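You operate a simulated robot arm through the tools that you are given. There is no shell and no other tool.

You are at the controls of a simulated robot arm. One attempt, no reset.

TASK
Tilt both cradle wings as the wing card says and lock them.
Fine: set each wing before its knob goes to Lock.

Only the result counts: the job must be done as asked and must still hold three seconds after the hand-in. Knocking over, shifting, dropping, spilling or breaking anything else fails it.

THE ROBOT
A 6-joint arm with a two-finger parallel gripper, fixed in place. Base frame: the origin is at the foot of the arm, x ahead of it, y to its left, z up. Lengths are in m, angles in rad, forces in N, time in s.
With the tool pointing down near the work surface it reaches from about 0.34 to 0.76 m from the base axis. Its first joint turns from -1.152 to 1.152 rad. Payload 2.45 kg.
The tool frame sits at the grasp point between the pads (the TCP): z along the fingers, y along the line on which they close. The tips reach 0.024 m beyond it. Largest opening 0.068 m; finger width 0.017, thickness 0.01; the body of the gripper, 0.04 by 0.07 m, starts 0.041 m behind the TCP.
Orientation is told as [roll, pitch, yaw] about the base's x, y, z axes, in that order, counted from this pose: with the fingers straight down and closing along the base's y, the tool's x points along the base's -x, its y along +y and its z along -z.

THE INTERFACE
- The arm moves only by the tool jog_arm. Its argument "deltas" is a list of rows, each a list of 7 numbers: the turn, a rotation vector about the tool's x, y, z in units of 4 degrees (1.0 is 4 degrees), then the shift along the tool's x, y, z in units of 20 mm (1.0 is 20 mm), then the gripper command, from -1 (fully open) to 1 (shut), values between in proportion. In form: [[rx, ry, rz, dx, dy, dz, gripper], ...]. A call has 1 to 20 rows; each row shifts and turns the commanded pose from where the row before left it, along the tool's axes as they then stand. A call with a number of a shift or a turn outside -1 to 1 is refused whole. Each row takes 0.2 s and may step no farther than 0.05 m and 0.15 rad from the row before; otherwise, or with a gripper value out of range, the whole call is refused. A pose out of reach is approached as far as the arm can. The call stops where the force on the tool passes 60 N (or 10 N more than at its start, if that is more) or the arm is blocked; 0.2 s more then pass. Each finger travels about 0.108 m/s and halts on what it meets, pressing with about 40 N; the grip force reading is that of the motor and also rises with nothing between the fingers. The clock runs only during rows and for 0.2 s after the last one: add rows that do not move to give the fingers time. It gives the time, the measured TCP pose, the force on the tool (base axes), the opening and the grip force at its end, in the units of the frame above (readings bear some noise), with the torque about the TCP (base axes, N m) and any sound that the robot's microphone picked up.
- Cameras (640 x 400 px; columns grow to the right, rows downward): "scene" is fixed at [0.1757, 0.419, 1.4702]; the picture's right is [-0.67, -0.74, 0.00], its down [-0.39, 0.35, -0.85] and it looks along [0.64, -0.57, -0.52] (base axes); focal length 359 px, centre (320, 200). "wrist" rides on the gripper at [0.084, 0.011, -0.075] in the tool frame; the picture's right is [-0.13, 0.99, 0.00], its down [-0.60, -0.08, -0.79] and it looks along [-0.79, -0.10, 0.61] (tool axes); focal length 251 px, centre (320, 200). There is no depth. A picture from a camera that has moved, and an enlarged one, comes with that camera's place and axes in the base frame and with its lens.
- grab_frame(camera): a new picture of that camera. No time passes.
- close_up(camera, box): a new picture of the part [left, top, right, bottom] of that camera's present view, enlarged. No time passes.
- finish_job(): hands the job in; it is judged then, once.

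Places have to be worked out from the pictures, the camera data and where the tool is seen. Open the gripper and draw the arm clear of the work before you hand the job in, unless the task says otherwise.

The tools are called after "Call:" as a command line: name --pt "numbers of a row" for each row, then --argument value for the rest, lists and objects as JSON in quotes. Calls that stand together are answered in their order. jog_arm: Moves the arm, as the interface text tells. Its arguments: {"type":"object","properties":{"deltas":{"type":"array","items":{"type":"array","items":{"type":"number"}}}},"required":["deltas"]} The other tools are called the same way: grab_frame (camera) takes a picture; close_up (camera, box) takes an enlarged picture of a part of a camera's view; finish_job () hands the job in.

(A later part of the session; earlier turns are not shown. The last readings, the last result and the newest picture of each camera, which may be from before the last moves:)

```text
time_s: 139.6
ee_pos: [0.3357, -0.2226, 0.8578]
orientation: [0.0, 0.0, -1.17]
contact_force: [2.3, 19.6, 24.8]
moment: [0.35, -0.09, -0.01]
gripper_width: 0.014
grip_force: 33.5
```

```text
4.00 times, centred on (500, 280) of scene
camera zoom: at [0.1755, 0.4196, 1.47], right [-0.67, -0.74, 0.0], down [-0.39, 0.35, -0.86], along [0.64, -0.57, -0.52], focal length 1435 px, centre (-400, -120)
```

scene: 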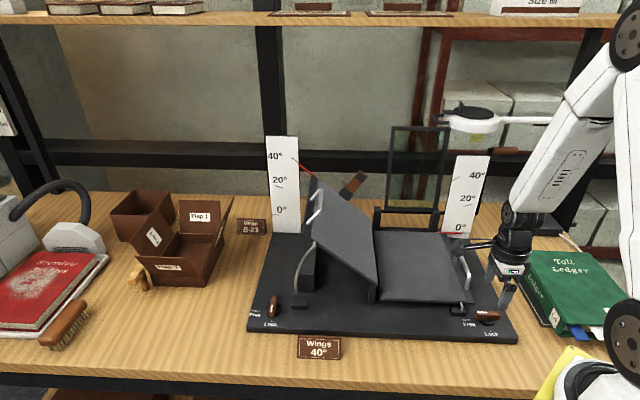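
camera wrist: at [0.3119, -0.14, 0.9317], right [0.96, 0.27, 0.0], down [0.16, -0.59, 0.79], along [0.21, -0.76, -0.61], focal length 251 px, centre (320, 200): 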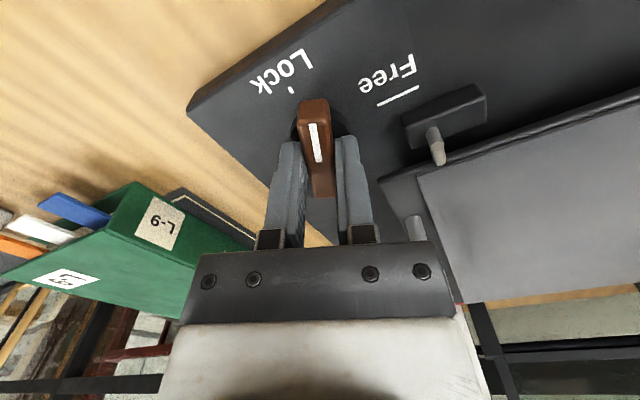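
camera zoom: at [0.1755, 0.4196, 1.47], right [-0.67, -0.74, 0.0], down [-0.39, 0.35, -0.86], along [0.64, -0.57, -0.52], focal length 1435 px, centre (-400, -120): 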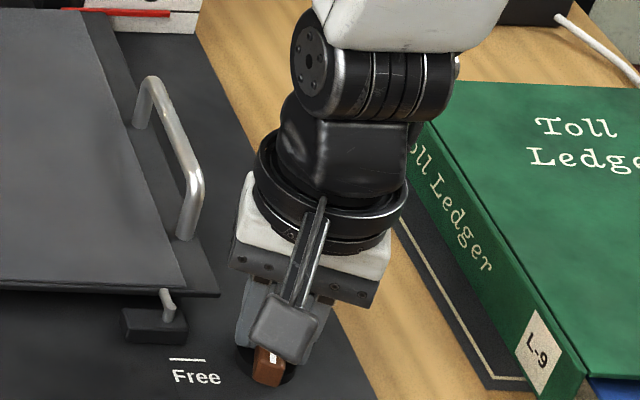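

The knob is at 68°; I add one more degree, then release with a small opening (the clamp block is near) and rise.

Call:
jog_arm --pt "0 0 -0.22 0 0 0 1" --pt "0 0 0 0 0 0 1" --pt "0 0 0 0 0 0 0.2" --pt "0 0 0 0 0 0 0.2" --pt "0 0 0 0 0 -0.8 0.2" --pt "0 0 0 0 0 -1 0.2" --pt "0 0 0 0 0 -1 0.2" --pt "0 0 0 0 0 -1 -1" --pt "0 0 0 0 0 -1 -1" --pt "0 0 0 0 0 -1 -1" --pt "0 0 0 0 0 -1 -1" --pt "0 0 0 0 0 -1 -1"

Call:
close_up --camera "scene" --box '[420, 230, 580, 330]'

Call:
grab_frame --camera "scene"

```text
time_s: 142.2
ee_pos: [0.3362, -0.2222, 1.014]
orientation: [-0.001, 0.0, -1.157]
contact_force: [-0.5, 0.0, 0.3]
moment: [-0.01, 0.0, 0.0]
gripper_width: 0.0681
grip_force: 0.1
```

```text
4.00 times, centred on (500, 280) of scene
camera zoom: at [0.1757, 0.419, 1.4702], right [-0.67, -0.74, 0.0], down [-0.39, 0.35, -0.85], along [0.64, -0.57, -0.52], focal length 1435 px, centre (-400, -120)
```

zoom: 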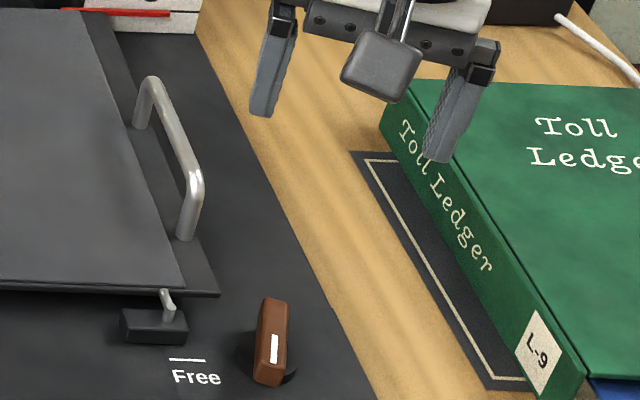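

```text
taken
```

scene: 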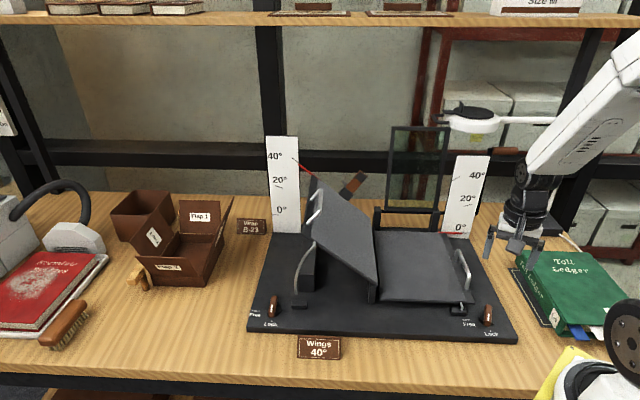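

The right knob stands near 69°. I rotate to -45° and move above the right handle, then check the alignment.

Call:
jog_arm --pt "0 0 -0.888 0 0 0 -1" --pt "0 0 -0.888 0 0 0 -1" --pt "0 0 -0.888 0 0 0 -1" --pt "0 0 -0.888 0 0 0 -1" --pt "0 0 -0.888 0 0 0 -1" --pt "0 0 -0.888 0 0 0 -1" --pt "0 0 0 -0.95 0.228 0 -1" --pt "0 0 0 -0.95 0.228 0 -1" --pt "0 0 0 -0.95 0.228 0 -1" --pt "0 0 0 -0.95 0.228 0 -1" --pt "0 0 0 -0.95 0.228 0 -1" --pt "0 0 0 -0.95 0.228 0 -1" --pt "0 0 0 0 0 1 -1" --pt "0 0 0 0 0 1 -1" --pt "0 0 0 0 0 1 -1"

Call:
grab_frame --camera "wrist"

Call:
close_up --camera "scene" --box '[400, 200, 560, 300]'

```text
time_s: 145.4
ee_pos: [0.436, -0.2837, 0.9532]
orientation: [0.0, 0.001, -0.781]
contact_force: [0.3, 1.0, 0.3]
moment: [-0.01, 0.0, -0.02]
gripper_width: 0.0681
grip_force: 0.1
```

```text
taken
camera wrist: at [0.3837, -0.2164, 1.0277], right [0.79, 0.61, 0.0], down [0.37, -0.48, 0.79], along [0.48, -0.63, -0.61], focal length 251 px, centre (320, 200)
```

wrist: 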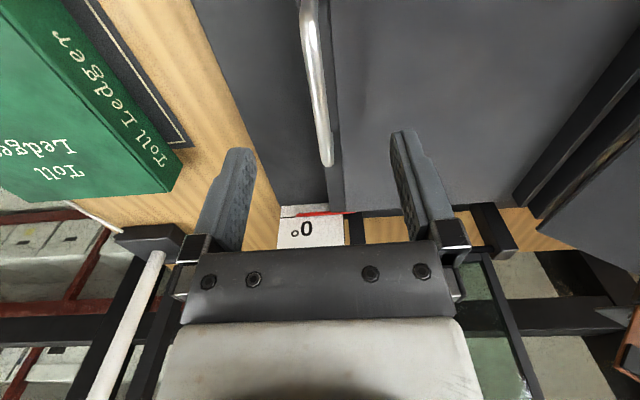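

```text
4.00 times, centred on (480, 250) of scene
camera zoom: at [0.1757, 0.419, 1.4702], right [-0.67, -0.74, 0.0], down [-0.39, 0.35, -0.85], along [0.64, -0.57, -0.52], focal length 1435 px, centre (-320, 0)
```

zoom: 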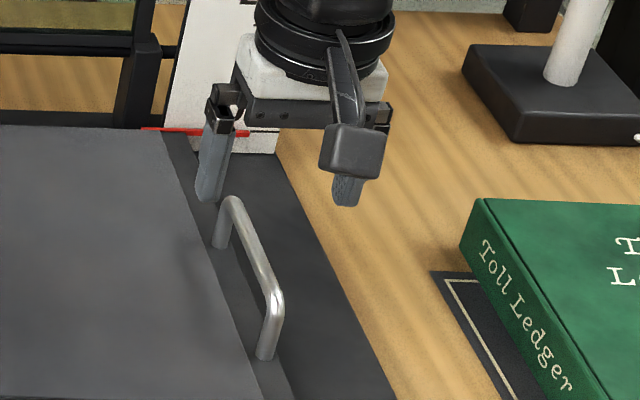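

The alignment matches the left side. I descend to z≈0.886 and close on the bar.

Call:
jog_arm --pt "0 0 0 0 0 0.84 -1" --pt "0 0 0 0 0 0.84 -1" --pt "0 0 0 0 0 0.84 -1" --pt "0 0 0 0 0 0.84 -1" --pt "0 0 0 0 0 0 1" --pt "0 0 0 0 0 0 1" --pt "0 0 0 0 0 0 1" --pt "0 0 0 0 0 0 1"

Call:
grab_frame --camera "wrist"

Call:
close_up --camera "scene" --box '[400, 200, 560, 300]'

```text
time_s: 147.2
ee_pos: [0.4349, -0.2842, 0.8861]
orientation: [0.0, 0.0, -0.786]
contact_force: [-9.9, -10.0, 1.1]
moment: [-0.13, -0.06, 0.0]
gripper_width: 0.0098
grip_force: 31.6
```

```text
taken
camera wrist: at [0.3832, -0.2169, 0.9602], right [0.79, 0.61, 0.0], down [0.37, -0.48, 0.79], along [0.48, -0.63, -0.61], focal length 251 px, centre (320, 200)
```

wrist: 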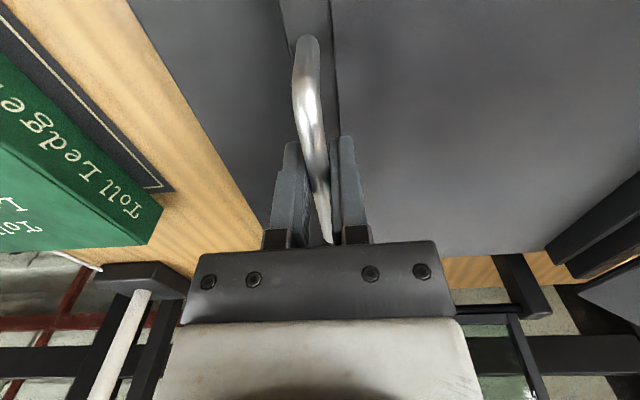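

```text
4.00 times, centred on (480, 250) of scene
camera zoom: at [0.1755, 0.4187, 1.4703], right [-0.67, -0.74, 0.0], down [-0.39, 0.35, -0.85], along [0.64, -0.57, -0.52], focal length 1435 px, centre (-320, 0)
```

zoom: 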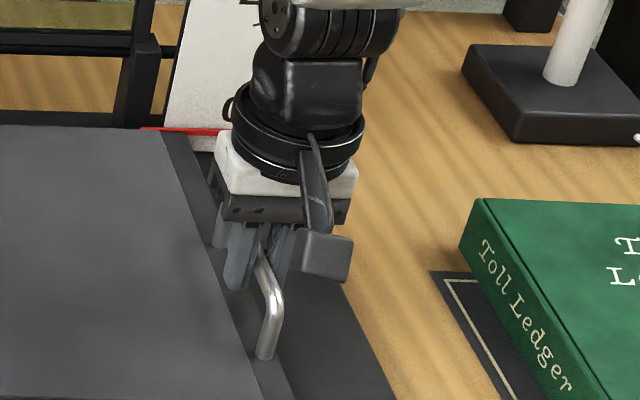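

Gripped. Fitting the left lift gives a hinge radius of 0.206 m with the bar 38 mm above the axis; I mirror that arc for the right wing and lift to 20°.

Call:
jog_arm --pt "0 0 0 0 -0.07 0 1" --pt "0 0 0 0 0.1015 -0.446 1" --pt "0 0 0 0 0.1015 -0.446 1" --pt "0 0 0 0 0.14 -0.4355 1" --pt "0 0 0 0 0.14 -0.4355 1" --pt "0 0 0 0 0.177 -0.422 1" --pt "0 0 0 0 0.177 -0.422 1" --pt "0 0 0 0 0.214 -0.4045 1" --pt "0 0 0 0 0.214 -0.4045 1"

Call:
grab_frame --camera "scene"

```text
time_s: 149.2
ee_pos: [0.4538, -0.2654, 0.9541]
orientation: [0.001, -0.002, -0.784]
contact_force: [18.2, 9.2, -13.9]
moment: [0.13, 0.01, -0.26]
gripper_width: 0.0095
grip_force: 31.1
```

```text
taken
```

scene: 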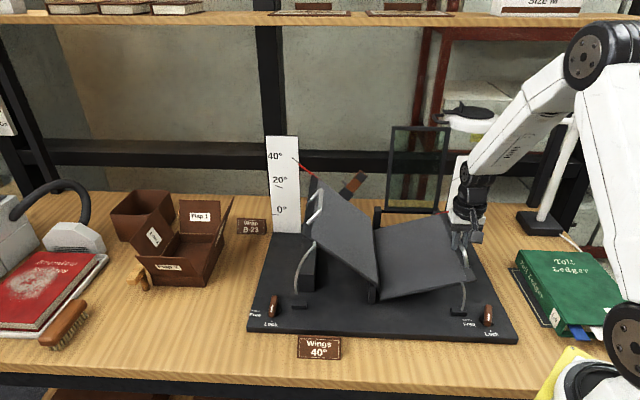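

The right wing follows to 20°, with some inward force, so I add a bit more inward shift and continue to 30°.

Call:
jog_arm --pt "0 0 0 0 0.29 -0.385 1" --pt "0 0 0 0 0.29 -0.385 1" --pt "0 0 0 0 0.31 -0.361 1" --pt "0 0 0 0 0.31 -0.361 1"

Call:
close_up --camera "scene" --box '[370, 140, 530, 240]'

```text
time_s: 150.2
ee_pos: [0.4698, -0.2515, 0.985]
orientation: [-0.003, -0.001, -0.785]
contact_force: [-6.7, -9.9, 5.6]
moment: [-0.08, 0.17, -0.37]
gripper_width: 0.0099
grip_force: 30.9
```

```text
4.00 times, centred on (450, 190) of scene
camera zoom: at [0.1755, 0.4187, 1.4703], right [-0.67, -0.74, 0.0], down [-0.39, 0.35, -0.85], along [0.64, -0.57, -0.52], focal length 1435 px, centre (-200, 240)
```

zoom: 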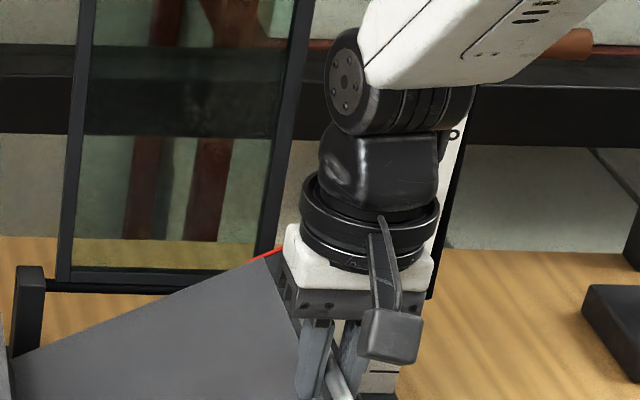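

Now at about 30°, force balanced the other way slightly. I continue to 40°.

Call:
jog_arm --pt "0 0 0 0 0.295 -0.336 1" --pt "0 0 0 0 0.3 -0.336 1" --pt "0 0 0 0 0.325 -0.307 1" --pt "0 0 0 0 0.33 -0.307 1" --pt "0 0 0 0 0 0 1"

Call:
close_up --camera "scene" --box '[370, 140, 530, 240]'

Call:
grab_frame --camera "wrist"

Call:
grab_frame --camera "scene"

```text
time_s: 151.4
ee_pos: [0.4877, -0.2324, 1.0101]
orientation: [0.0, -0.003, -0.783]
contact_force: [-6.9, -10.0, 12.1]
moment: [-0.35, -0.21, -0.33]
gripper_width: 0.0097
grip_force: 31.4
```

```text
4.00 times, centred on (450, 190) of scene
camera zoom: at [0.1753, 0.4188, 1.4703], right [-0.67, -0.74, 0.0], down [-0.39, 0.35, -0.85], along [0.64, -0.57, -0.52], focal length 1435 px, centre (-200, 240)
```

zoom: 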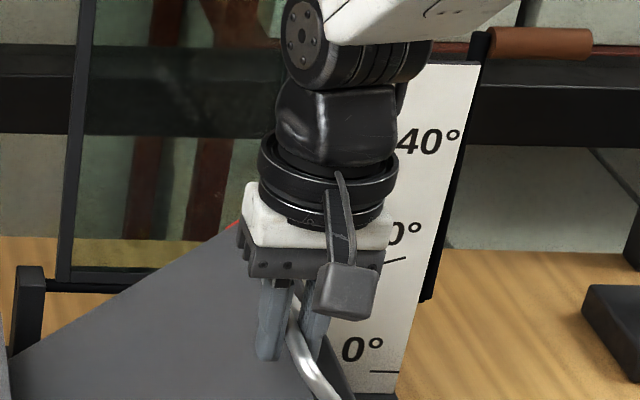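

```text
taken
camera wrist: at [0.4351, -0.1646, 1.0843], right [0.79, 0.61, 0.0], down [0.37, -0.48, 0.79], along [0.49, -0.63, -0.61], focal length 251 px, centre (320, 200)
```

wrist: 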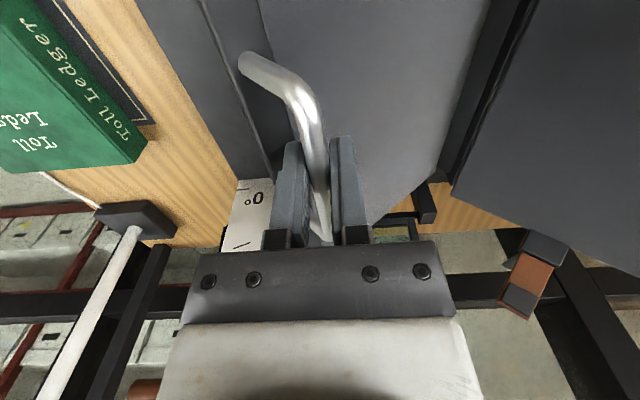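

```text
taken
```

scene: 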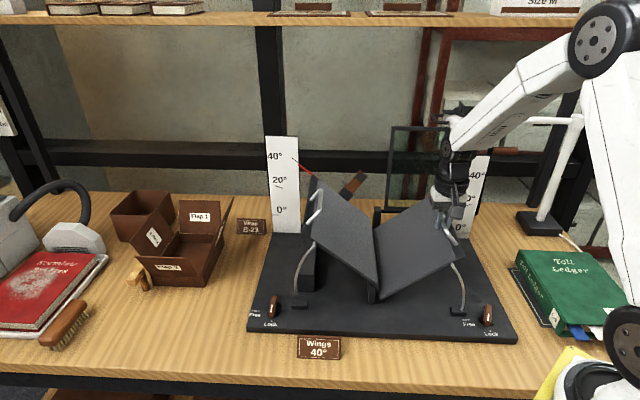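

I zoom in on the right wing's front edge and on the pointer to judge the angle.

Call:
close_up --camera "scene" --box '[360, 220, 520, 320]'

Call:
close_up --camera "scene" --box '[410, 180, 490, 230]'

```text
4.00 times, centred on (440, 270) of scene
camera zoom: at [0.1753, 0.4188, 1.4703], right [-0.67, -0.74, 0.0], down [-0.39, 0.35, -0.85], along [0.64, -0.57, -0.52], focal length 1435 px, centre (-160, -80)
```

zoom: 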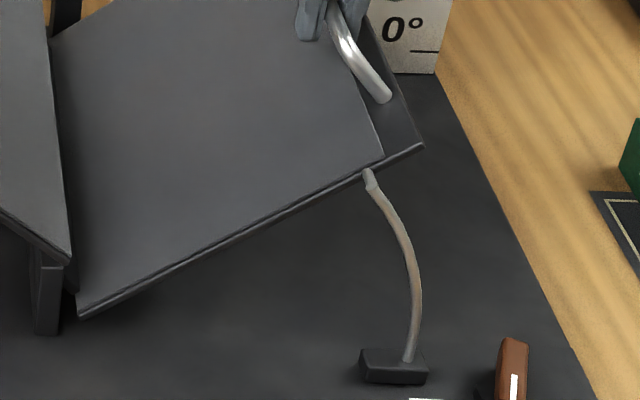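

```text
8.00 times, centred on (450, 205) of scene
camera zoom: at [0.1753, 0.4188, 1.4703], right [-0.67, -0.74, 0.0], down [-0.39, 0.35, -0.85], along [0.64, -0.57, -0.52], focal length 2870 px, centre (-720, 160)
```

zoom: 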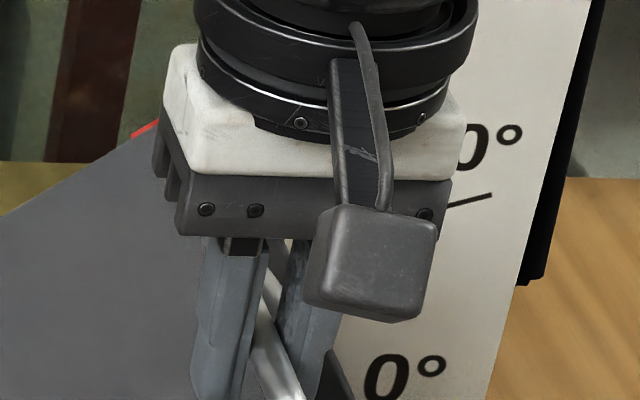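

The front corner indicates about 35°, and the force shows the true radius is slightly larger than I assumed. I lift about 4° more, with a little extra height.

Call:
jog_arm --pt "0 0 0 0 0.235 -0.3 1" --pt "0 0 0 0 0.235 -0.3 1" --pt "0 0 0 0 0 0 1"

Call:
close_up --camera "scene" --box '[360, 220, 520, 320]'

Call:
close_up --camera "scene" --box '[410, 170, 490, 220]'

```text
time_s: 152.2
ee_pos: [0.4959, -0.2233, 1.0194]
orientation: [0.002, 0.003, -0.785]
contact_force: [22.9, 5.0, -26.9]
moment: [-0.1, -0.16, -0.58]
gripper_width: 0.0101
grip_force: 31.5
```

```text
4.00 times, centred on (440, 270) of scene
camera zoom: at [0.1769, 0.4189, 1.4701], right [-0.67, -0.74, 0.0], down [-0.39, 0.35, -0.85], along [0.64, -0.57, -0.52], focal length 1435 px, centre (-160, -80)
```

zoom: 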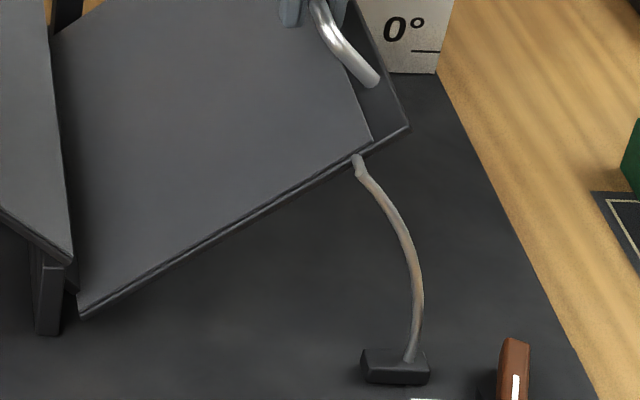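

```text
8.00 times, centred on (450, 195) of scene
camera zoom: at [0.1769, 0.4189, 1.4701], right [-0.67, -0.74, 0.0], down [-0.39, 0.35, -0.85], along [0.64, -0.57, -0.52], focal length 2870 px, centre (-720, 240)
```

zoom: 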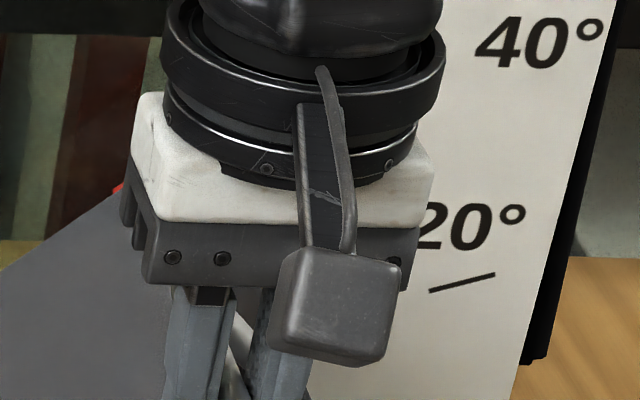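

The corner now indicates about 38°. I add about 1.5° while relaxing the radial pull, then check again.

Call:
jog_arm --pt "0 0 0 0 0.14 -0.07 1" --pt "0 0 0 0 0.13 -0.07 1" --pt "0 0 0 0 0 0 1"

Call:
close_up --camera "scene" --box '[360, 220, 520, 320]'

```text
time_s: 153.0
ee_pos: [0.4977, -0.2202, 1.0239]
orientation: [-0.002, 0.004, -0.783]
contact_force: [6.3, 6.5, -16.6]
moment: [0.44, 0.34, -0.39]
gripper_width: 0.0097
grip_force: 30.7
```

```text
4.00 times, centred on (440, 270) of scene
camera zoom: at [0.1762, 0.419, 1.4701], right [-0.67, -0.74, 0.0], down [-0.39, 0.35, -0.85], along [0.64, -0.57, -0.52], focal length 1435 px, centre (-160, -80)
```

zoom: 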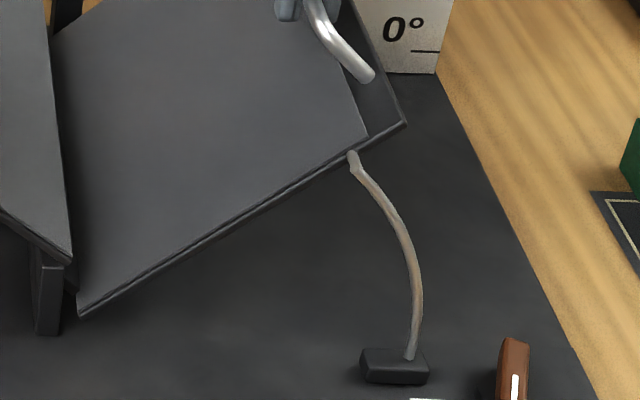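

About 39° by the corner. As on the left, I tilt the tool 32° outwards (this time toward the right) so that the lower finger would catch the bar, before loosening.

Call:
jog_arm --pt "-1 0 0 0 0 0 1" --pt "-1 0 0 0 0 0 1" --pt "-1 0 0 0 0 0 1" --pt "-1 0 0 0 0 0 1" --pt "-1 0 0 0 0 0 1" --pt "-1 0 0 0 0 0 1" --pt "-1 0 0 0 0 0 1" --pt "-1 0 0 0 0 0 1"

Call:
grab_frame --camera "scene"

Call:
close_up --camera "scene" --box '[400, 150, 560, 250]'

Call:
close_up --camera "scene" --box '[445, 237, 485, 262]'

```text
time_s: 154.8
ee_pos: [0.4972, -0.2224, 1.0243]
orientation: [0.558, -0.002, -0.785]
contact_force: [-15.9, -7.2, 1.5]
moment: [-0.02, 0.26, -0.43]
gripper_width: 0.0098
grip_force: 31.2
```

```text
taken
```

scene: 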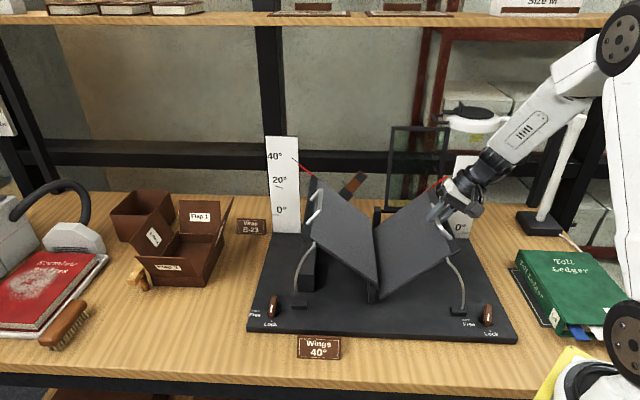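

```text
4.00 times, centred on (480, 200) of scene
camera zoom: at [0.1752, 0.4188, 1.4703], right [-0.67, -0.74, 0.0], down [-0.39, 0.35, -0.86], along [0.64, -0.57, -0.52], focal length 1435 px, centre (-320, 200)
```

zoom: 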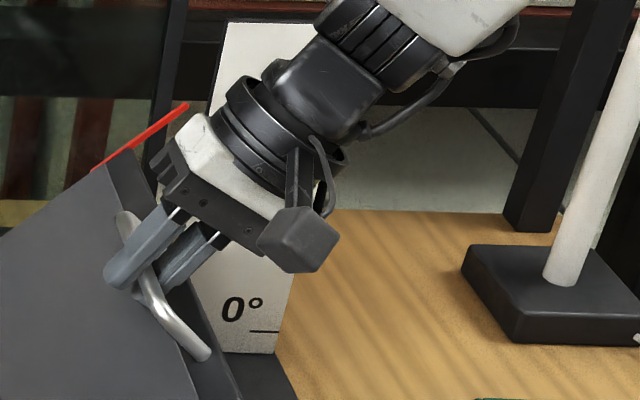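

```text
16.00 times, centred on (465, 250) of scene
camera zoom: at [0.1752, 0.4188, 1.4703], right [-0.67, -0.74, 0.0], down [-0.39, 0.35, -0.86], along [0.64, -0.57, -0.52], focal length 5739 px, centre (-2000, -592)
```

zoom: 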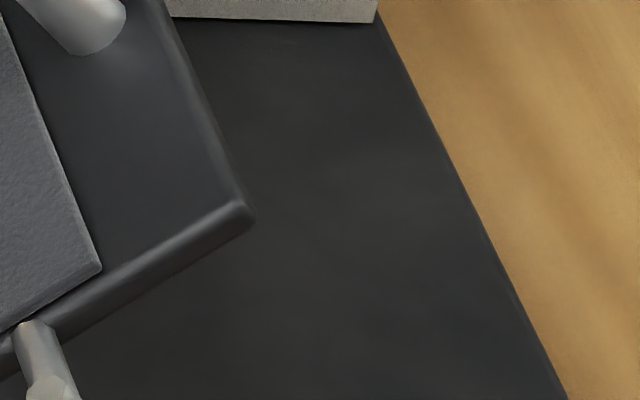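

The tilt is in place. I loosen by 6 mm and check whether the wing stays.

Call:
jog_arm --pt "0 0 0 0 0 0 0.55" --pt "0 0 0 0 0 0 0.55" --pt "0 0 0 0 0 0 0.55"

Call:
close_up --camera "scene" --box '[445, 237, 485, 262]'

Call:
close_up --camera "scene" --box '[400, 150, 560, 250]'

Call:
close_up --camera "wrist" --box '[240, 120, 400, 220]'

```text
time_s: 155.6
ee_pos: [0.4976, -0.2217, 1.0244]
orientation: [0.559, 0.0, -0.785]
contact_force: [0.3, 0.0, -0.4]
moment: [-0.01, 0.01, 0.02]
gripper_width: 0.0156
grip_force: 0.1
```

```text
16.00 times, centred on (465, 250) of scene
camera zoom: at [0.1757, 0.419, 1.4702], right [-0.67, -0.74, 0.0], down [-0.39, 0.35, -0.85], along [0.64, -0.57, -0.52], focal length 5739 px, centre (-2000, -592)
```

zoom: 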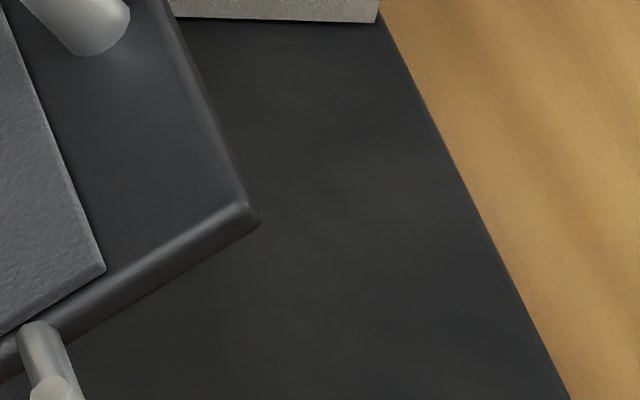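

```text
4.00 times, centred on (480, 200) of scene
camera zoom: at [0.1757, 0.419, 1.4702], right [-0.67, -0.74, 0.0], down [-0.39, 0.35, -0.85], along [0.64, -0.57, -0.52], focal length 1435 px, centre (-320, 200)
```

zoom: 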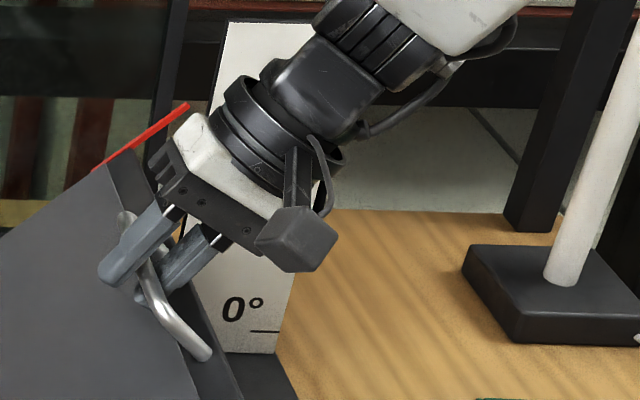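

```text
4.00 times, centred on (320, 170) of wrist
camera zoom: at [0.4158, -0.1834, 1.0931], right [0.69, 0.5, 0.53], down [0.08, -0.77, 0.63], along [0.72, -0.39, -0.57], focal length 1006 px, centre (320, 320)
```

zoom: 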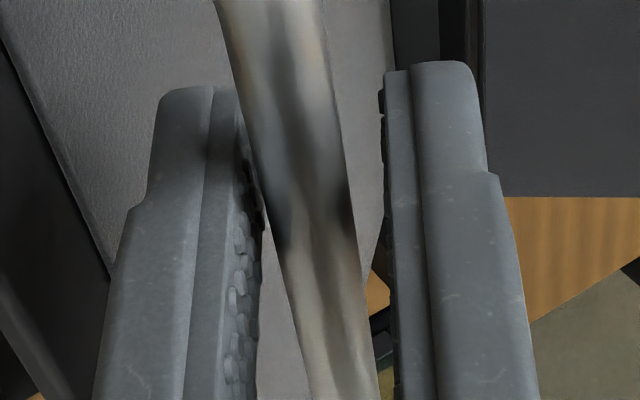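

Little change, and the force reads zero. I open a bit more to confirm that the wing is not resting on the finger.

Call:
jog_arm --pt "0 0 0 0 0 0 0.35" --pt "0 0 0 0 0 0 0.35" --pt "0 0 0 0 0 0 0.35"

Call:
close_up --camera "scene" --box '[445, 237, 485, 262]'

Call:
close_up --camera "wrist" --box '[240, 120, 400, 220]'

```text
time_s: 156.4
ee_pos: [0.4974, -0.2206, 1.0241]
orientation: [0.557, -0.001, -0.785]
contact_force: [0.7, -0.5, 0.2]
moment: [0.01, -0.03, 0.02]
gripper_width: 0.0221
grip_force: 0.1
```

```text
16.00 times, centred on (465, 250) of scene
camera zoom: at [0.1757, 0.419, 1.4702], right [-0.67, -0.74, 0.0], down [-0.39, 0.35, -0.85], along [0.64, -0.57, -0.52], focal length 5739 px, centre (-2000, -592)
```

zoom: 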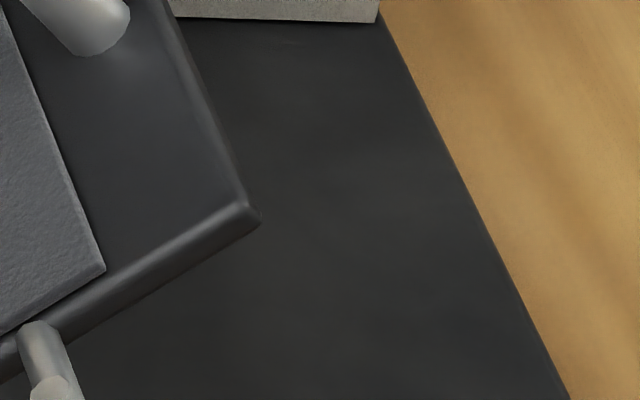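

```text
4.00 times, centred on (320, 170) of wrist
camera zoom: at [0.4158, -0.1834, 1.093], right [0.69, 0.5, 0.53], down [0.08, -0.77, 0.63], along [0.72, -0.39, -0.57], focal length 1006 px, centre (320, 320)
```

zoom: 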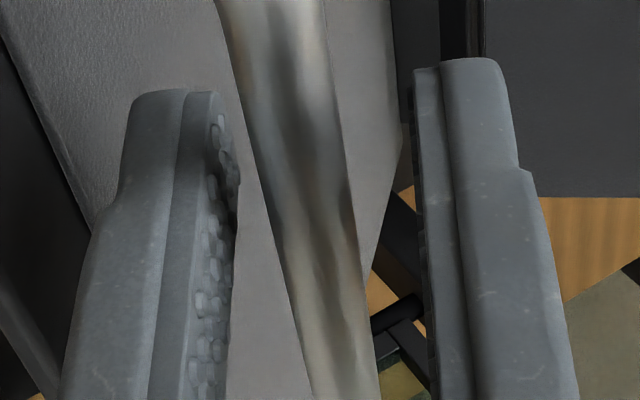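

It holds freely at this angle as well. I back out along the tool axis, straighten, and move aside to read the right scale.

Call:
jog_arm --pt "0 0 0 0 0 -0.5 0.35" --pt "0 0 0 0 0 -1 0.35" --pt "0 0 0 0 0 -1 0.35" --pt "0 0 0 0 0 -1 0.35" --pt "0 0 0 0 0 -1 0.35" --pt "0 0 0 0 0 -0.5 0.35" --pt "1 0 0 0 0 0 0" --pt "1 0 0 0 0 0 -0.5" --pt "1 0 0 0 0 0 -1" --pt "1 0 0 0 0 0 -1" --pt "1 0 0 0 0 0 -1" --pt "1 0 0 0 0 0 -1" --pt "1 0 0 0 0 0 -1" --pt "1 0 0 0 0 0 -1"

Call:
jog_arm --pt "0 0 0 0 0 -1 -1" --pt "0 0 0 0 0 -1 -1" --pt "0 0 0 0.707 0.707 -0.7 -1" --pt "0 0 0 0.707 0.707 -0.7 -1" --pt "0 0 0 0.707 0.707 -0.5 -1" --pt "0 0 0 0.707 0.707 0 -1" --pt "0 0 0 0.707 0.707 0 -1" --pt "0 0 0 0.707 0.707 0 -1" --pt "0 0 0 0.707 0.707 0 -1" --pt "0 0 0 0.707 0.707 0 -1" --pt "0 0 0 0.707 0.707 0 -1" --pt "0 0 0 0.707 0.707 0 -1" --pt "0 0 0 0.707 0.707 0 -1" --pt "0 0 0 0.707 0.707 0 -1"

Call:
grab_frame --camera "scene"

Call:
close_up --camera "scene" --box '[400, 145, 500, 207]'

```text
time_s: 159.4
ee_pos: [0.4605, -0.2598, 1.1086]
orientation: [-0.001, -0.001, -0.784]
contact_force: [0.4, 0.4, 0.2]
moment: [-0.02, -0.01, 0.0]
gripper_width: 0.068
grip_force: 0.1
```

```text
time_s: 162.4
ee_pos: [0.4593, -0.0206, 1.1873]
orientation: [-0.001, 0.0, -0.785]
contact_force: [0.1, 0.2, -0.5]
moment: [0.01, 0.04, 0.02]
gripper_width: 0.0681
grip_force: 0.1
```

```text
taken
```

scene: 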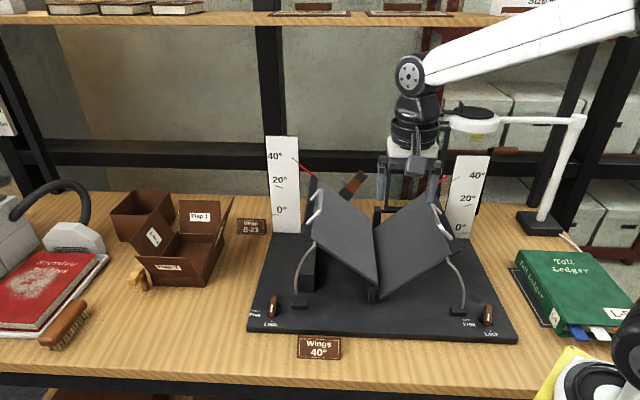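

```text
6.40 times, centred on (450, 176) of scene
camera zoom: at [0.1757, 0.419, 1.4702], right [-0.67, -0.74, 0.0], down [-0.39, 0.35, -0.85], along [0.64, -0.57, -0.52], focal length 2296 px, centre (-512, 354)
```

zoom: 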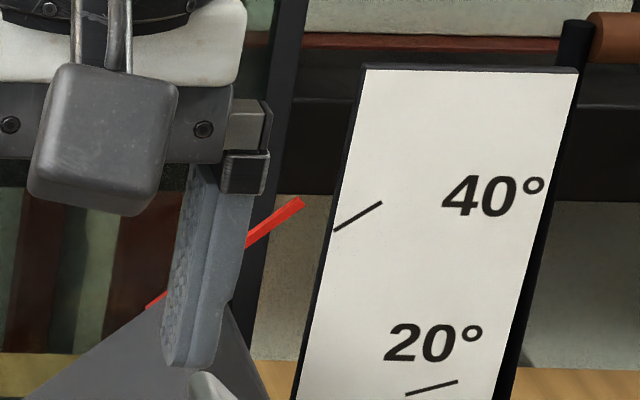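

The right pointer lies above the 40° tick, so the right wing is too steep by roughly 4°. I zoom in to measure.

Call:
close_up --camera "scene" --box '[432, 166, 472, 191]'

Call:
close_up --camera "scene" --box '[440, 170, 480, 245]'

Call:
close_up --camera "scene" --box '[284, 150, 316, 170]'

```text
16.00 times, centred on (452, 178) of scene
camera zoom: at [0.1757, 0.419, 1.4702], right [-0.67, -0.74, 0.0], down [-0.39, 0.35, -0.85], along [0.64, -0.57, -0.52], focal length 5739 px, centre (-1792, 544)
```

zoom: 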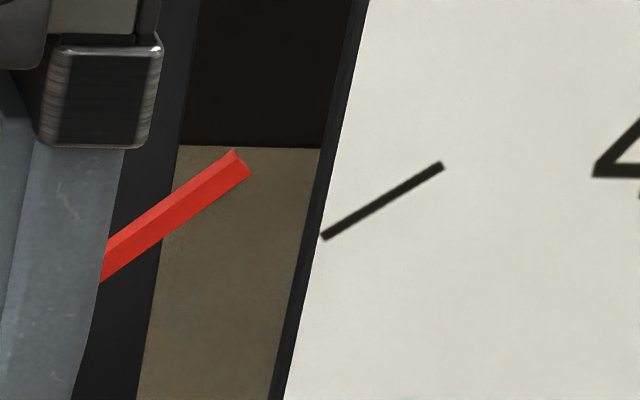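

```text
5.33 times, centred on (460, 208) of scene
camera zoom: at [0.1757, 0.419, 1.4702], right [-0.67, -0.74, 0.0], down [-0.39, 0.35, -0.85], along [0.64, -0.57, -0.52], focal length 1913 px, centre (-427, 160)
```

zoom: 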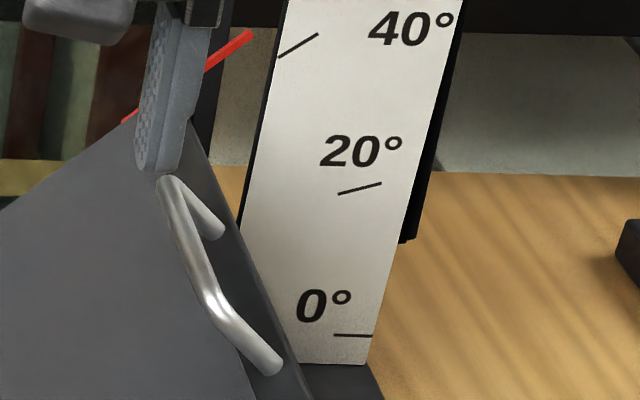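

```text
16.00 times, centred on (300, 160) of scene
camera zoom: at [0.1757, 0.419, 1.4702], right [-0.67, -0.74, 0.0], down [-0.39, 0.35, -0.85], along [0.64, -0.57, -0.52], focal length 5739 px, centre (640, 840)
```

zoom: 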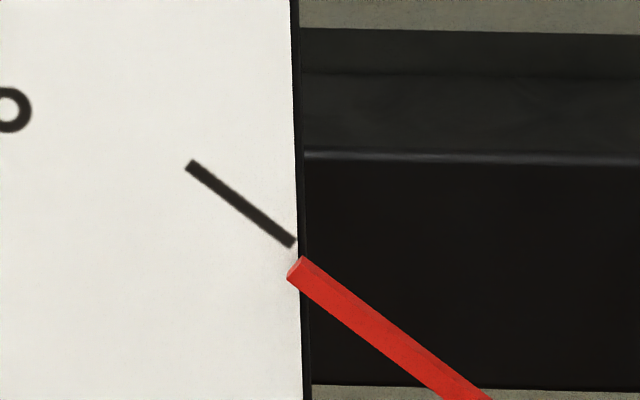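

The right wing reads about 44.8° with parallax, which also agrees with my arc model. I go back to the pose from which I retracted, tilt again, and slide back onto the bar.

Call:
jog_arm --pt "0 0 0 -0.707 -0.707 0 -1" --pt "0 0 0 -0.707 -0.707 0 -1" --pt "0 0 0 -0.707 -0.707 0 -1" --pt "0 0 0 -0.707 -0.707 0 -1" --pt "0 0 0 -0.707 -0.707 0 -1" --pt "0 0 0 -0.707 -0.707 0 -1" --pt "0 0 0 -0.707 -0.707 0 -1" --pt "0 0 0 -0.707 -0.707 0 -1" --pt "0 0 0 -0.707 -0.707 0 -1" --pt "0 0 0 -0.707 -0.707 0 -1" --pt "0 0 0 -0.707 -0.707 0.5 -1" --pt "0 0 0 -0.7 -0.7 0.7 -1" --pt "0 0 0 0 0 0.9 -1" --pt "0 0 0 0 0 0.9 -1" --pt "0 0 0 0 0 0.9 -1"

Call:
jog_arm --pt "-1 0 0 0 0 0 -0.5" --pt "-1 0 0 0 0 0 0" --pt "-1 0 0 0 0 0 0.3" --pt "-1 0 0 0 0 0 0.3" --pt "-1 0 0 0 0 0 0.3" --pt "-1 0 0 0 0 0 0.3" --pt "-1 0 0 0 0 0 0.3" --pt "-1 0 0 0 0 0 0.3"

Call:
grab_frame --camera "wrist"

Call:
close_up --camera "scene" --box '[400, 150, 560, 250]'

```text
time_s: 165.6
ee_pos: [0.4603, -0.2584, 1.1095]
orientation: [0.001, 0.001, -0.784]
contact_force: [0.5, -0.3, 0.2]
moment: [0.02, 0.04, 0.02]
gripper_width: 0.0679
grip_force: 0.0
```

```text
time_s: 167.4
ee_pos: [0.4605, -0.2589, 1.1095]
orientation: [0.56, 0.001, -0.786]
contact_force: [0.2, 0.1, -0.2]
moment: [0.0, -0.04, 0.0]
gripper_width: 0.024
grip_force: 0.1
```

```text
taken
camera wrist: at [0.3784, -0.2208, 1.1782], right [0.69, 0.5, 0.53], down [0.08, -0.77, 0.63], along [0.72, -0.39, -0.57], focal length 251 px, centre (320, 200)
```

wrist: 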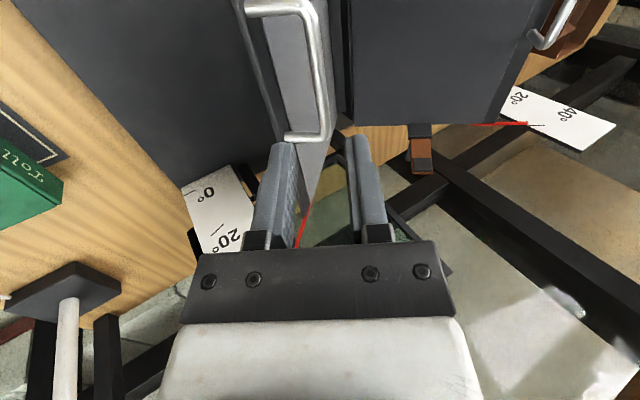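

```text
4.00 times, centred on (480, 200) of scene
camera zoom: at [0.1757, 0.419, 1.4702], right [-0.67, -0.74, 0.0], down [-0.39, 0.35, -0.85], along [0.64, -0.57, -0.52], focal length 1435 px, centre (-320, 200)
```

zoom: 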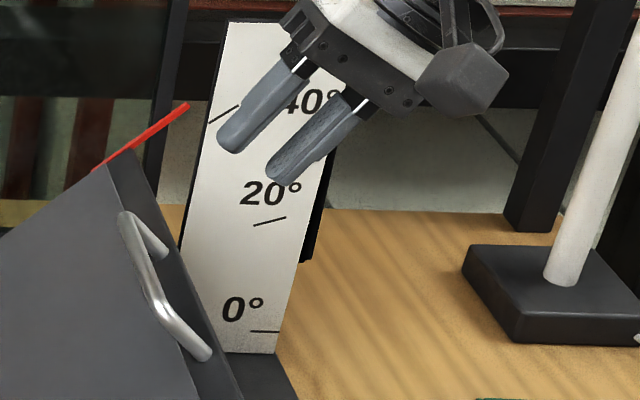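

From here the pointer and tick are nicely visible. I slide in along the tool axis by 0.1 m to straddle the bar.

Call:
jog_arm --pt "0 0 0 0 0 1 0.3" --pt "0 0 0 0 0 1 0.3" --pt "0 0 0 0 0 1 0.3" --pt "0 0 0 0 0 1 0.3" --pt "0 0 0 0 0 1 0.3"

Call:
close_up --camera "wrist" --box '[240, 120, 400, 220]'

Call:
close_up --camera "scene" --box '[400, 150, 560, 250]'

```text
time_s: 168.6
ee_pos: [0.4975, -0.2222, 1.0242]
orientation: [0.559, 0.0, -0.785]
contact_force: [0.4, -0.3, 0.3]
moment: [-0.04, 0.02, 0.0]
gripper_width: 0.0237
grip_force: 0.2
```

```text
4.00 times, centred on (320, 170) of wrist
camera zoom: at [0.4158, -0.1835, 1.0933], right [0.69, 0.5, 0.53], down [0.08, -0.77, 0.63], along [0.72, -0.39, -0.57], focal length 1006 px, centre (320, 320)
```

zoom: 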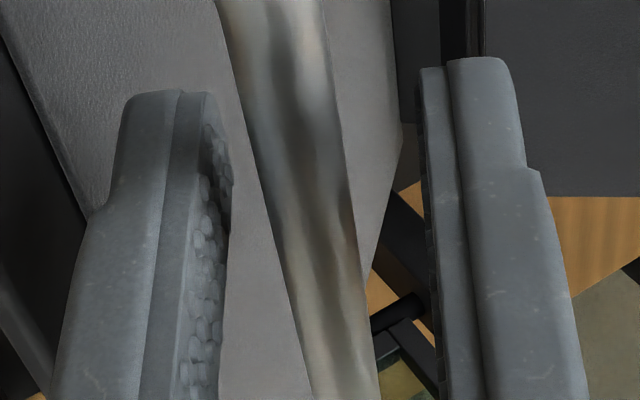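

```text
4.00 times, centred on (480, 200) of scene
camera zoom: at [0.1757, 0.419, 1.4702], right [-0.67, -0.74, 0.0], down [-0.39, 0.35, -0.85], along [0.64, -0.57, -0.52], focal length 1435 px, centre (-320, 200)
```

zoom: 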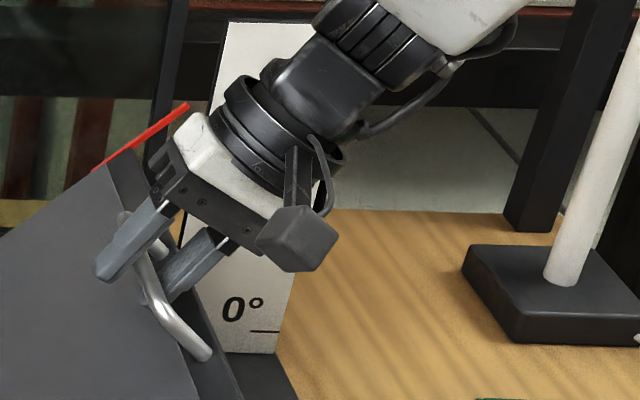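

The bar is straddled. I close, then lower the wing by about 5° (18.6 mm, nearly along the closing line).

Call:
jog_arm --pt "0 0 0 0 0 0 1" --pt "0 0 0 0 0 0 1" --pt "0 0 0 0 0 0 1" --pt "0 0 0 0 -0.2325 0.021 1" --pt "0 0 0 0 -0.2325 0.021 1" --pt "0 0 0 0 -0.2325 0.021 1" --pt "0 0 0 0 -0.2325 0.021 1" --pt "0 0 0 0 0 0 1"

Call:
close_up --camera "scene" --box '[400, 150, 560, 250]'

```text
time_s: 170.4
ee_pos: [0.4855, -0.2326, 1.0136]
orientation: [0.559, -0.003, -0.786]
contact_force: [-2.7, -4.2, 7.3]
moment: [0.42, 0.4, -0.21]
gripper_width: 0.0098
grip_force: 30.9
```

```text
4.00 times, centred on (480, 200) of scene
camera zoom: at [0.1755, 0.4189, 1.4702], right [-0.67, -0.74, 0.0], down [-0.39, 0.35, -0.85], along [0.64, -0.57, -0.52], focal length 1435 px, centre (-320, 200)
```

zoom: 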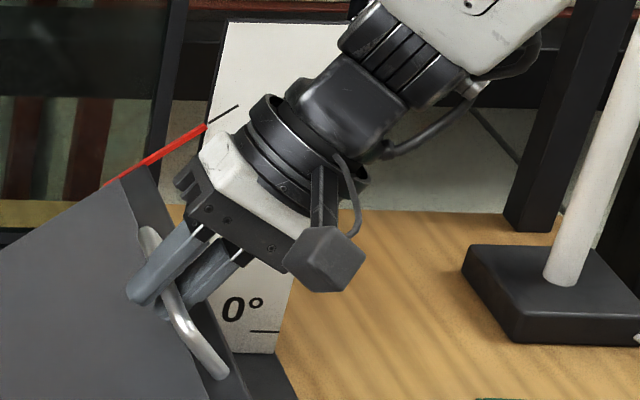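

The pointer now lines up with the tick. I zoom in for the exact reading.

Call:
close_up --camera "scene" --box '[436, 168, 468, 188]'

```text
16.00 times, centred on (452, 178) of scene
camera zoom: at [0.1755, 0.4189, 1.4702], right [-0.67, -0.74, 0.0], down [-0.39, 0.35, -0.85], along [0.64, -0.57, -0.52], focal length 5739 px, centre (-1792, 552)
```

zoom: 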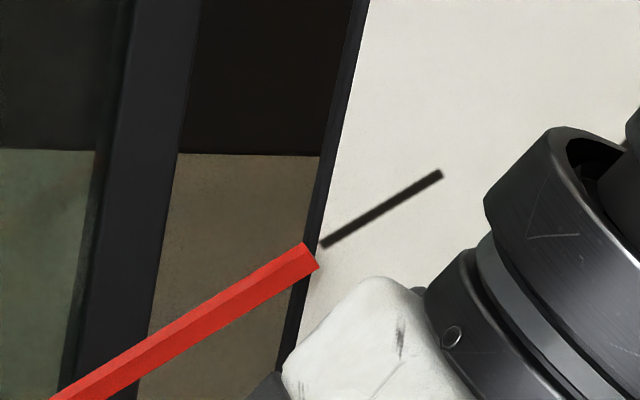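

The reading gives about 40.3° with parallax, which is good. I loosen the fingers and check that the pointer stays.

Call:
jog_arm --pt "0 0 0 0 0 0 0.6" --pt "0 0 0 0 0 0 0.55" --pt "0 0 0 0 0 0 0.35" --pt "0 0 0 0 0 0 0.3" --pt "0 0 0 0 0 0 0.3"

Call:
close_up --camera "scene" --box '[436, 168, 468, 188]'

Call:
close_up --camera "wrist" --box '[240, 120, 400, 220]'

```text
time_s: 171.6
ee_pos: [0.4874, -0.2316, 1.0142]
orientation: [0.559, 0.0, -0.782]
contact_force: [-0.1, 0.0, 0.0]
moment: [0.02, 0.0, -0.03]
gripper_width: 0.0238
grip_force: 0.0
```

```text
16.00 times, centred on (452, 178) of scene
camera zoom: at [0.1757, 0.419, 1.4702], right [-0.67, -0.74, 0.0], down [-0.39, 0.35, -0.85], along [0.64, -0.57, -0.52], focal length 5739 px, centre (-1792, 552)
```

zoom: 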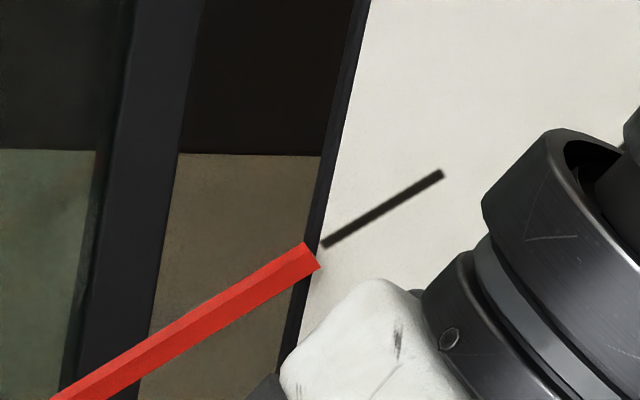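

```text
4.00 times, centred on (320, 170) of wrist
camera zoom: at [0.405, -0.1939, 1.0822], right [0.69, 0.5, 0.53], down [0.08, -0.77, 0.63], along [0.72, -0.39, -0.57], focal length 1006 px, centre (320, 320)
```

zoom: 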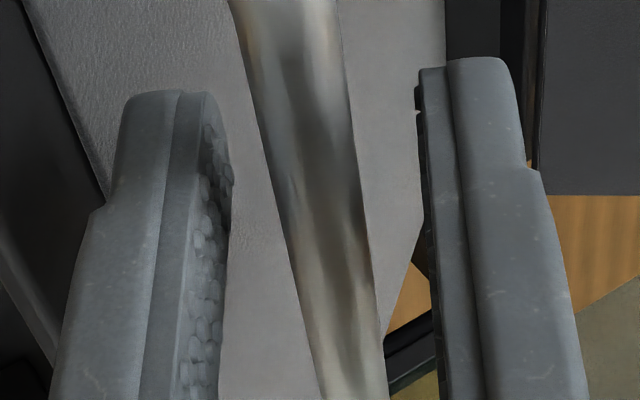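

The wing stays at the tick on its own. I back out, straighten the tool, and move over the right knob at height with the matching yaw.

Call:
jog_arm --pt "0 0 0 0 0 -0.5 0.3" --pt "0 0 0 0 0 -1 0.3" --pt "0 0 0 0 0 -1 0.3" --pt "0 0 0 0 0 -1 0.3" --pt "0 0 0 0 0 -1 0.3" --pt "0 0 0 0 0 -0.5 0.3" --pt "1 0 0 0 0 0 0.3" --pt "1 0 0 0 0 0 0.3" --pt "1 0 0 0 0 0 0" --pt "1 0 0 0 0 0 -0.1" --pt "1 0 0 0 0 0 -0.1" --pt "1 0 0 0 0 0 -0.1" --pt "1 0 0 0 0 0 -0.1" --pt "1 0 0 0 0 0 -0.1" --pt "0 0 0 0 0 -1 -0.1" --pt "0 0 0 0 0 -1 -0.1"

Call:
close_up --camera "scene" --box '[380, 150, 540, 250]'

```text
time_s: 175.0
ee_pos: [0.4493, -0.2693, 1.1383]
orientation: [0.0, 0.001, -0.784]
contact_force: [0.3, 0.9, 0.2]
moment: [0.0, 0.02, 0.0]
gripper_width: 0.0374
grip_force: 0.0
```

```text
4.00 times, centred on (460, 200) of scene
camera zoom: at [0.1757, 0.419, 1.4702], right [-0.67, -0.74, 0.0], down [-0.39, 0.35, -0.85], along [0.64, -0.57, -0.52], focal length 1435 px, centre (-240, 200)
```

zoom: 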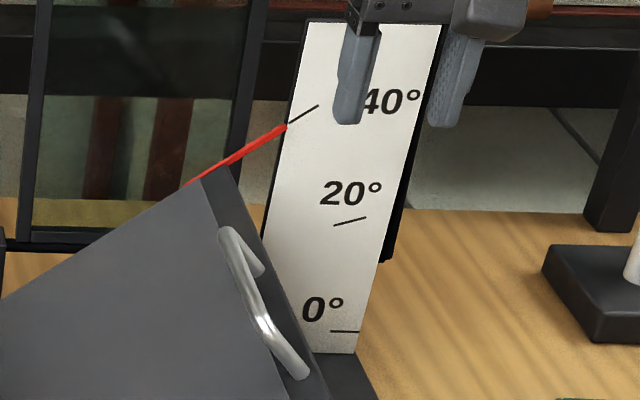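

Pointer and tick line up on the right as well. Now over the right knob, with the yaw matched, and partly down.

Call:
jog_arm --pt "0 0 0 0.942 -0.392 0 -0.1" --pt "0 0 0 0.942 -0.392 0 -0.1" --pt "0 0 0 0.942 -0.392 0 -0.1" --pt "0 0 0 0.942 -0.392 0 -0.1" --pt "0 0 0 0.942 -0.392 0 -0.1" --pt "0 0 0 0.942 -0.392 0 -0.1" --pt "0 0 0.888 0 0 0 -0.1" --pt "0 0 0.888 0 0 0 -0.1" --pt "0 0 0.888 0 0 0 -0.1" --pt "0 0 0.888 0 0 0 -0.1" --pt "0 0 0.888 0 0 0 -0.1" --pt "0 0 0.888 0 0 0 -0.1" --pt "0 0 0 0 0 1 -0.1" --pt "0 0 0 0 0 1 -0.1" --pt "0 0 0 0 0 1 -0.1" --pt "0 0 0 0 0 1 -0.1" --pt "0 0 0 0 0 1 -0.1" --pt "0 0 0 0 0 1 -0.1" --pt "0 0 0 0 0 1 -0.1" --pt "0 0 0 0 0 1 -0.1"

Call:
grab_frame --camera "wrist"

Call:
grab_frame --camera "scene"

```text
time_s: 179.2
ee_pos: [0.3371, -0.2237, 0.977]
orientation: [-0.001, 0.001, -1.155]
contact_force: [0.4, 0.0, -0.1]
moment: [-0.01, 0.0, 0.01]
gripper_width: 0.0375
grip_force: 0.2
```

```text
taken
camera wrist: at [0.3123, -0.1411, 1.0516], right [0.96, 0.28, 0.0], down [0.17, -0.58, 0.79], along [0.22, -0.76, -0.61], focal length 251 px, centre (320, 200)
```

wrist: 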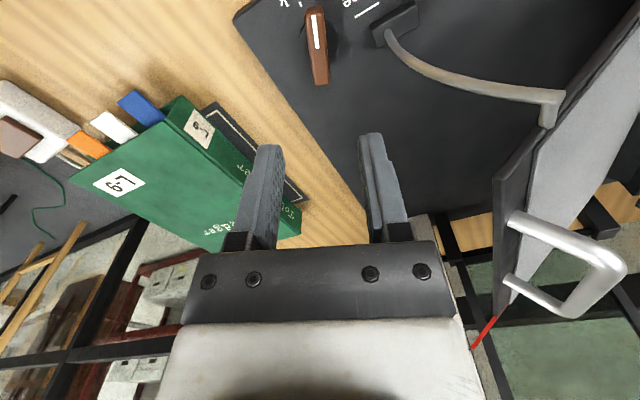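

```text
taken
```

scene: 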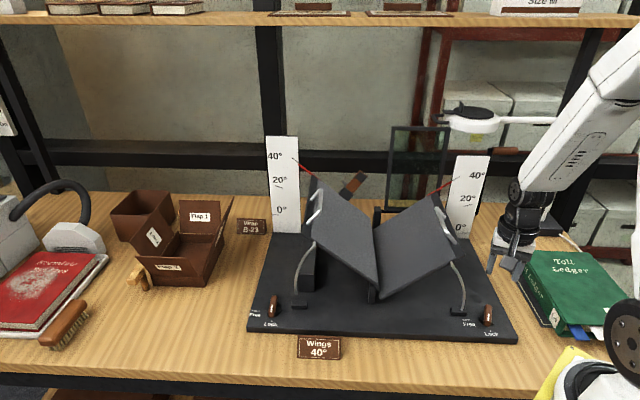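

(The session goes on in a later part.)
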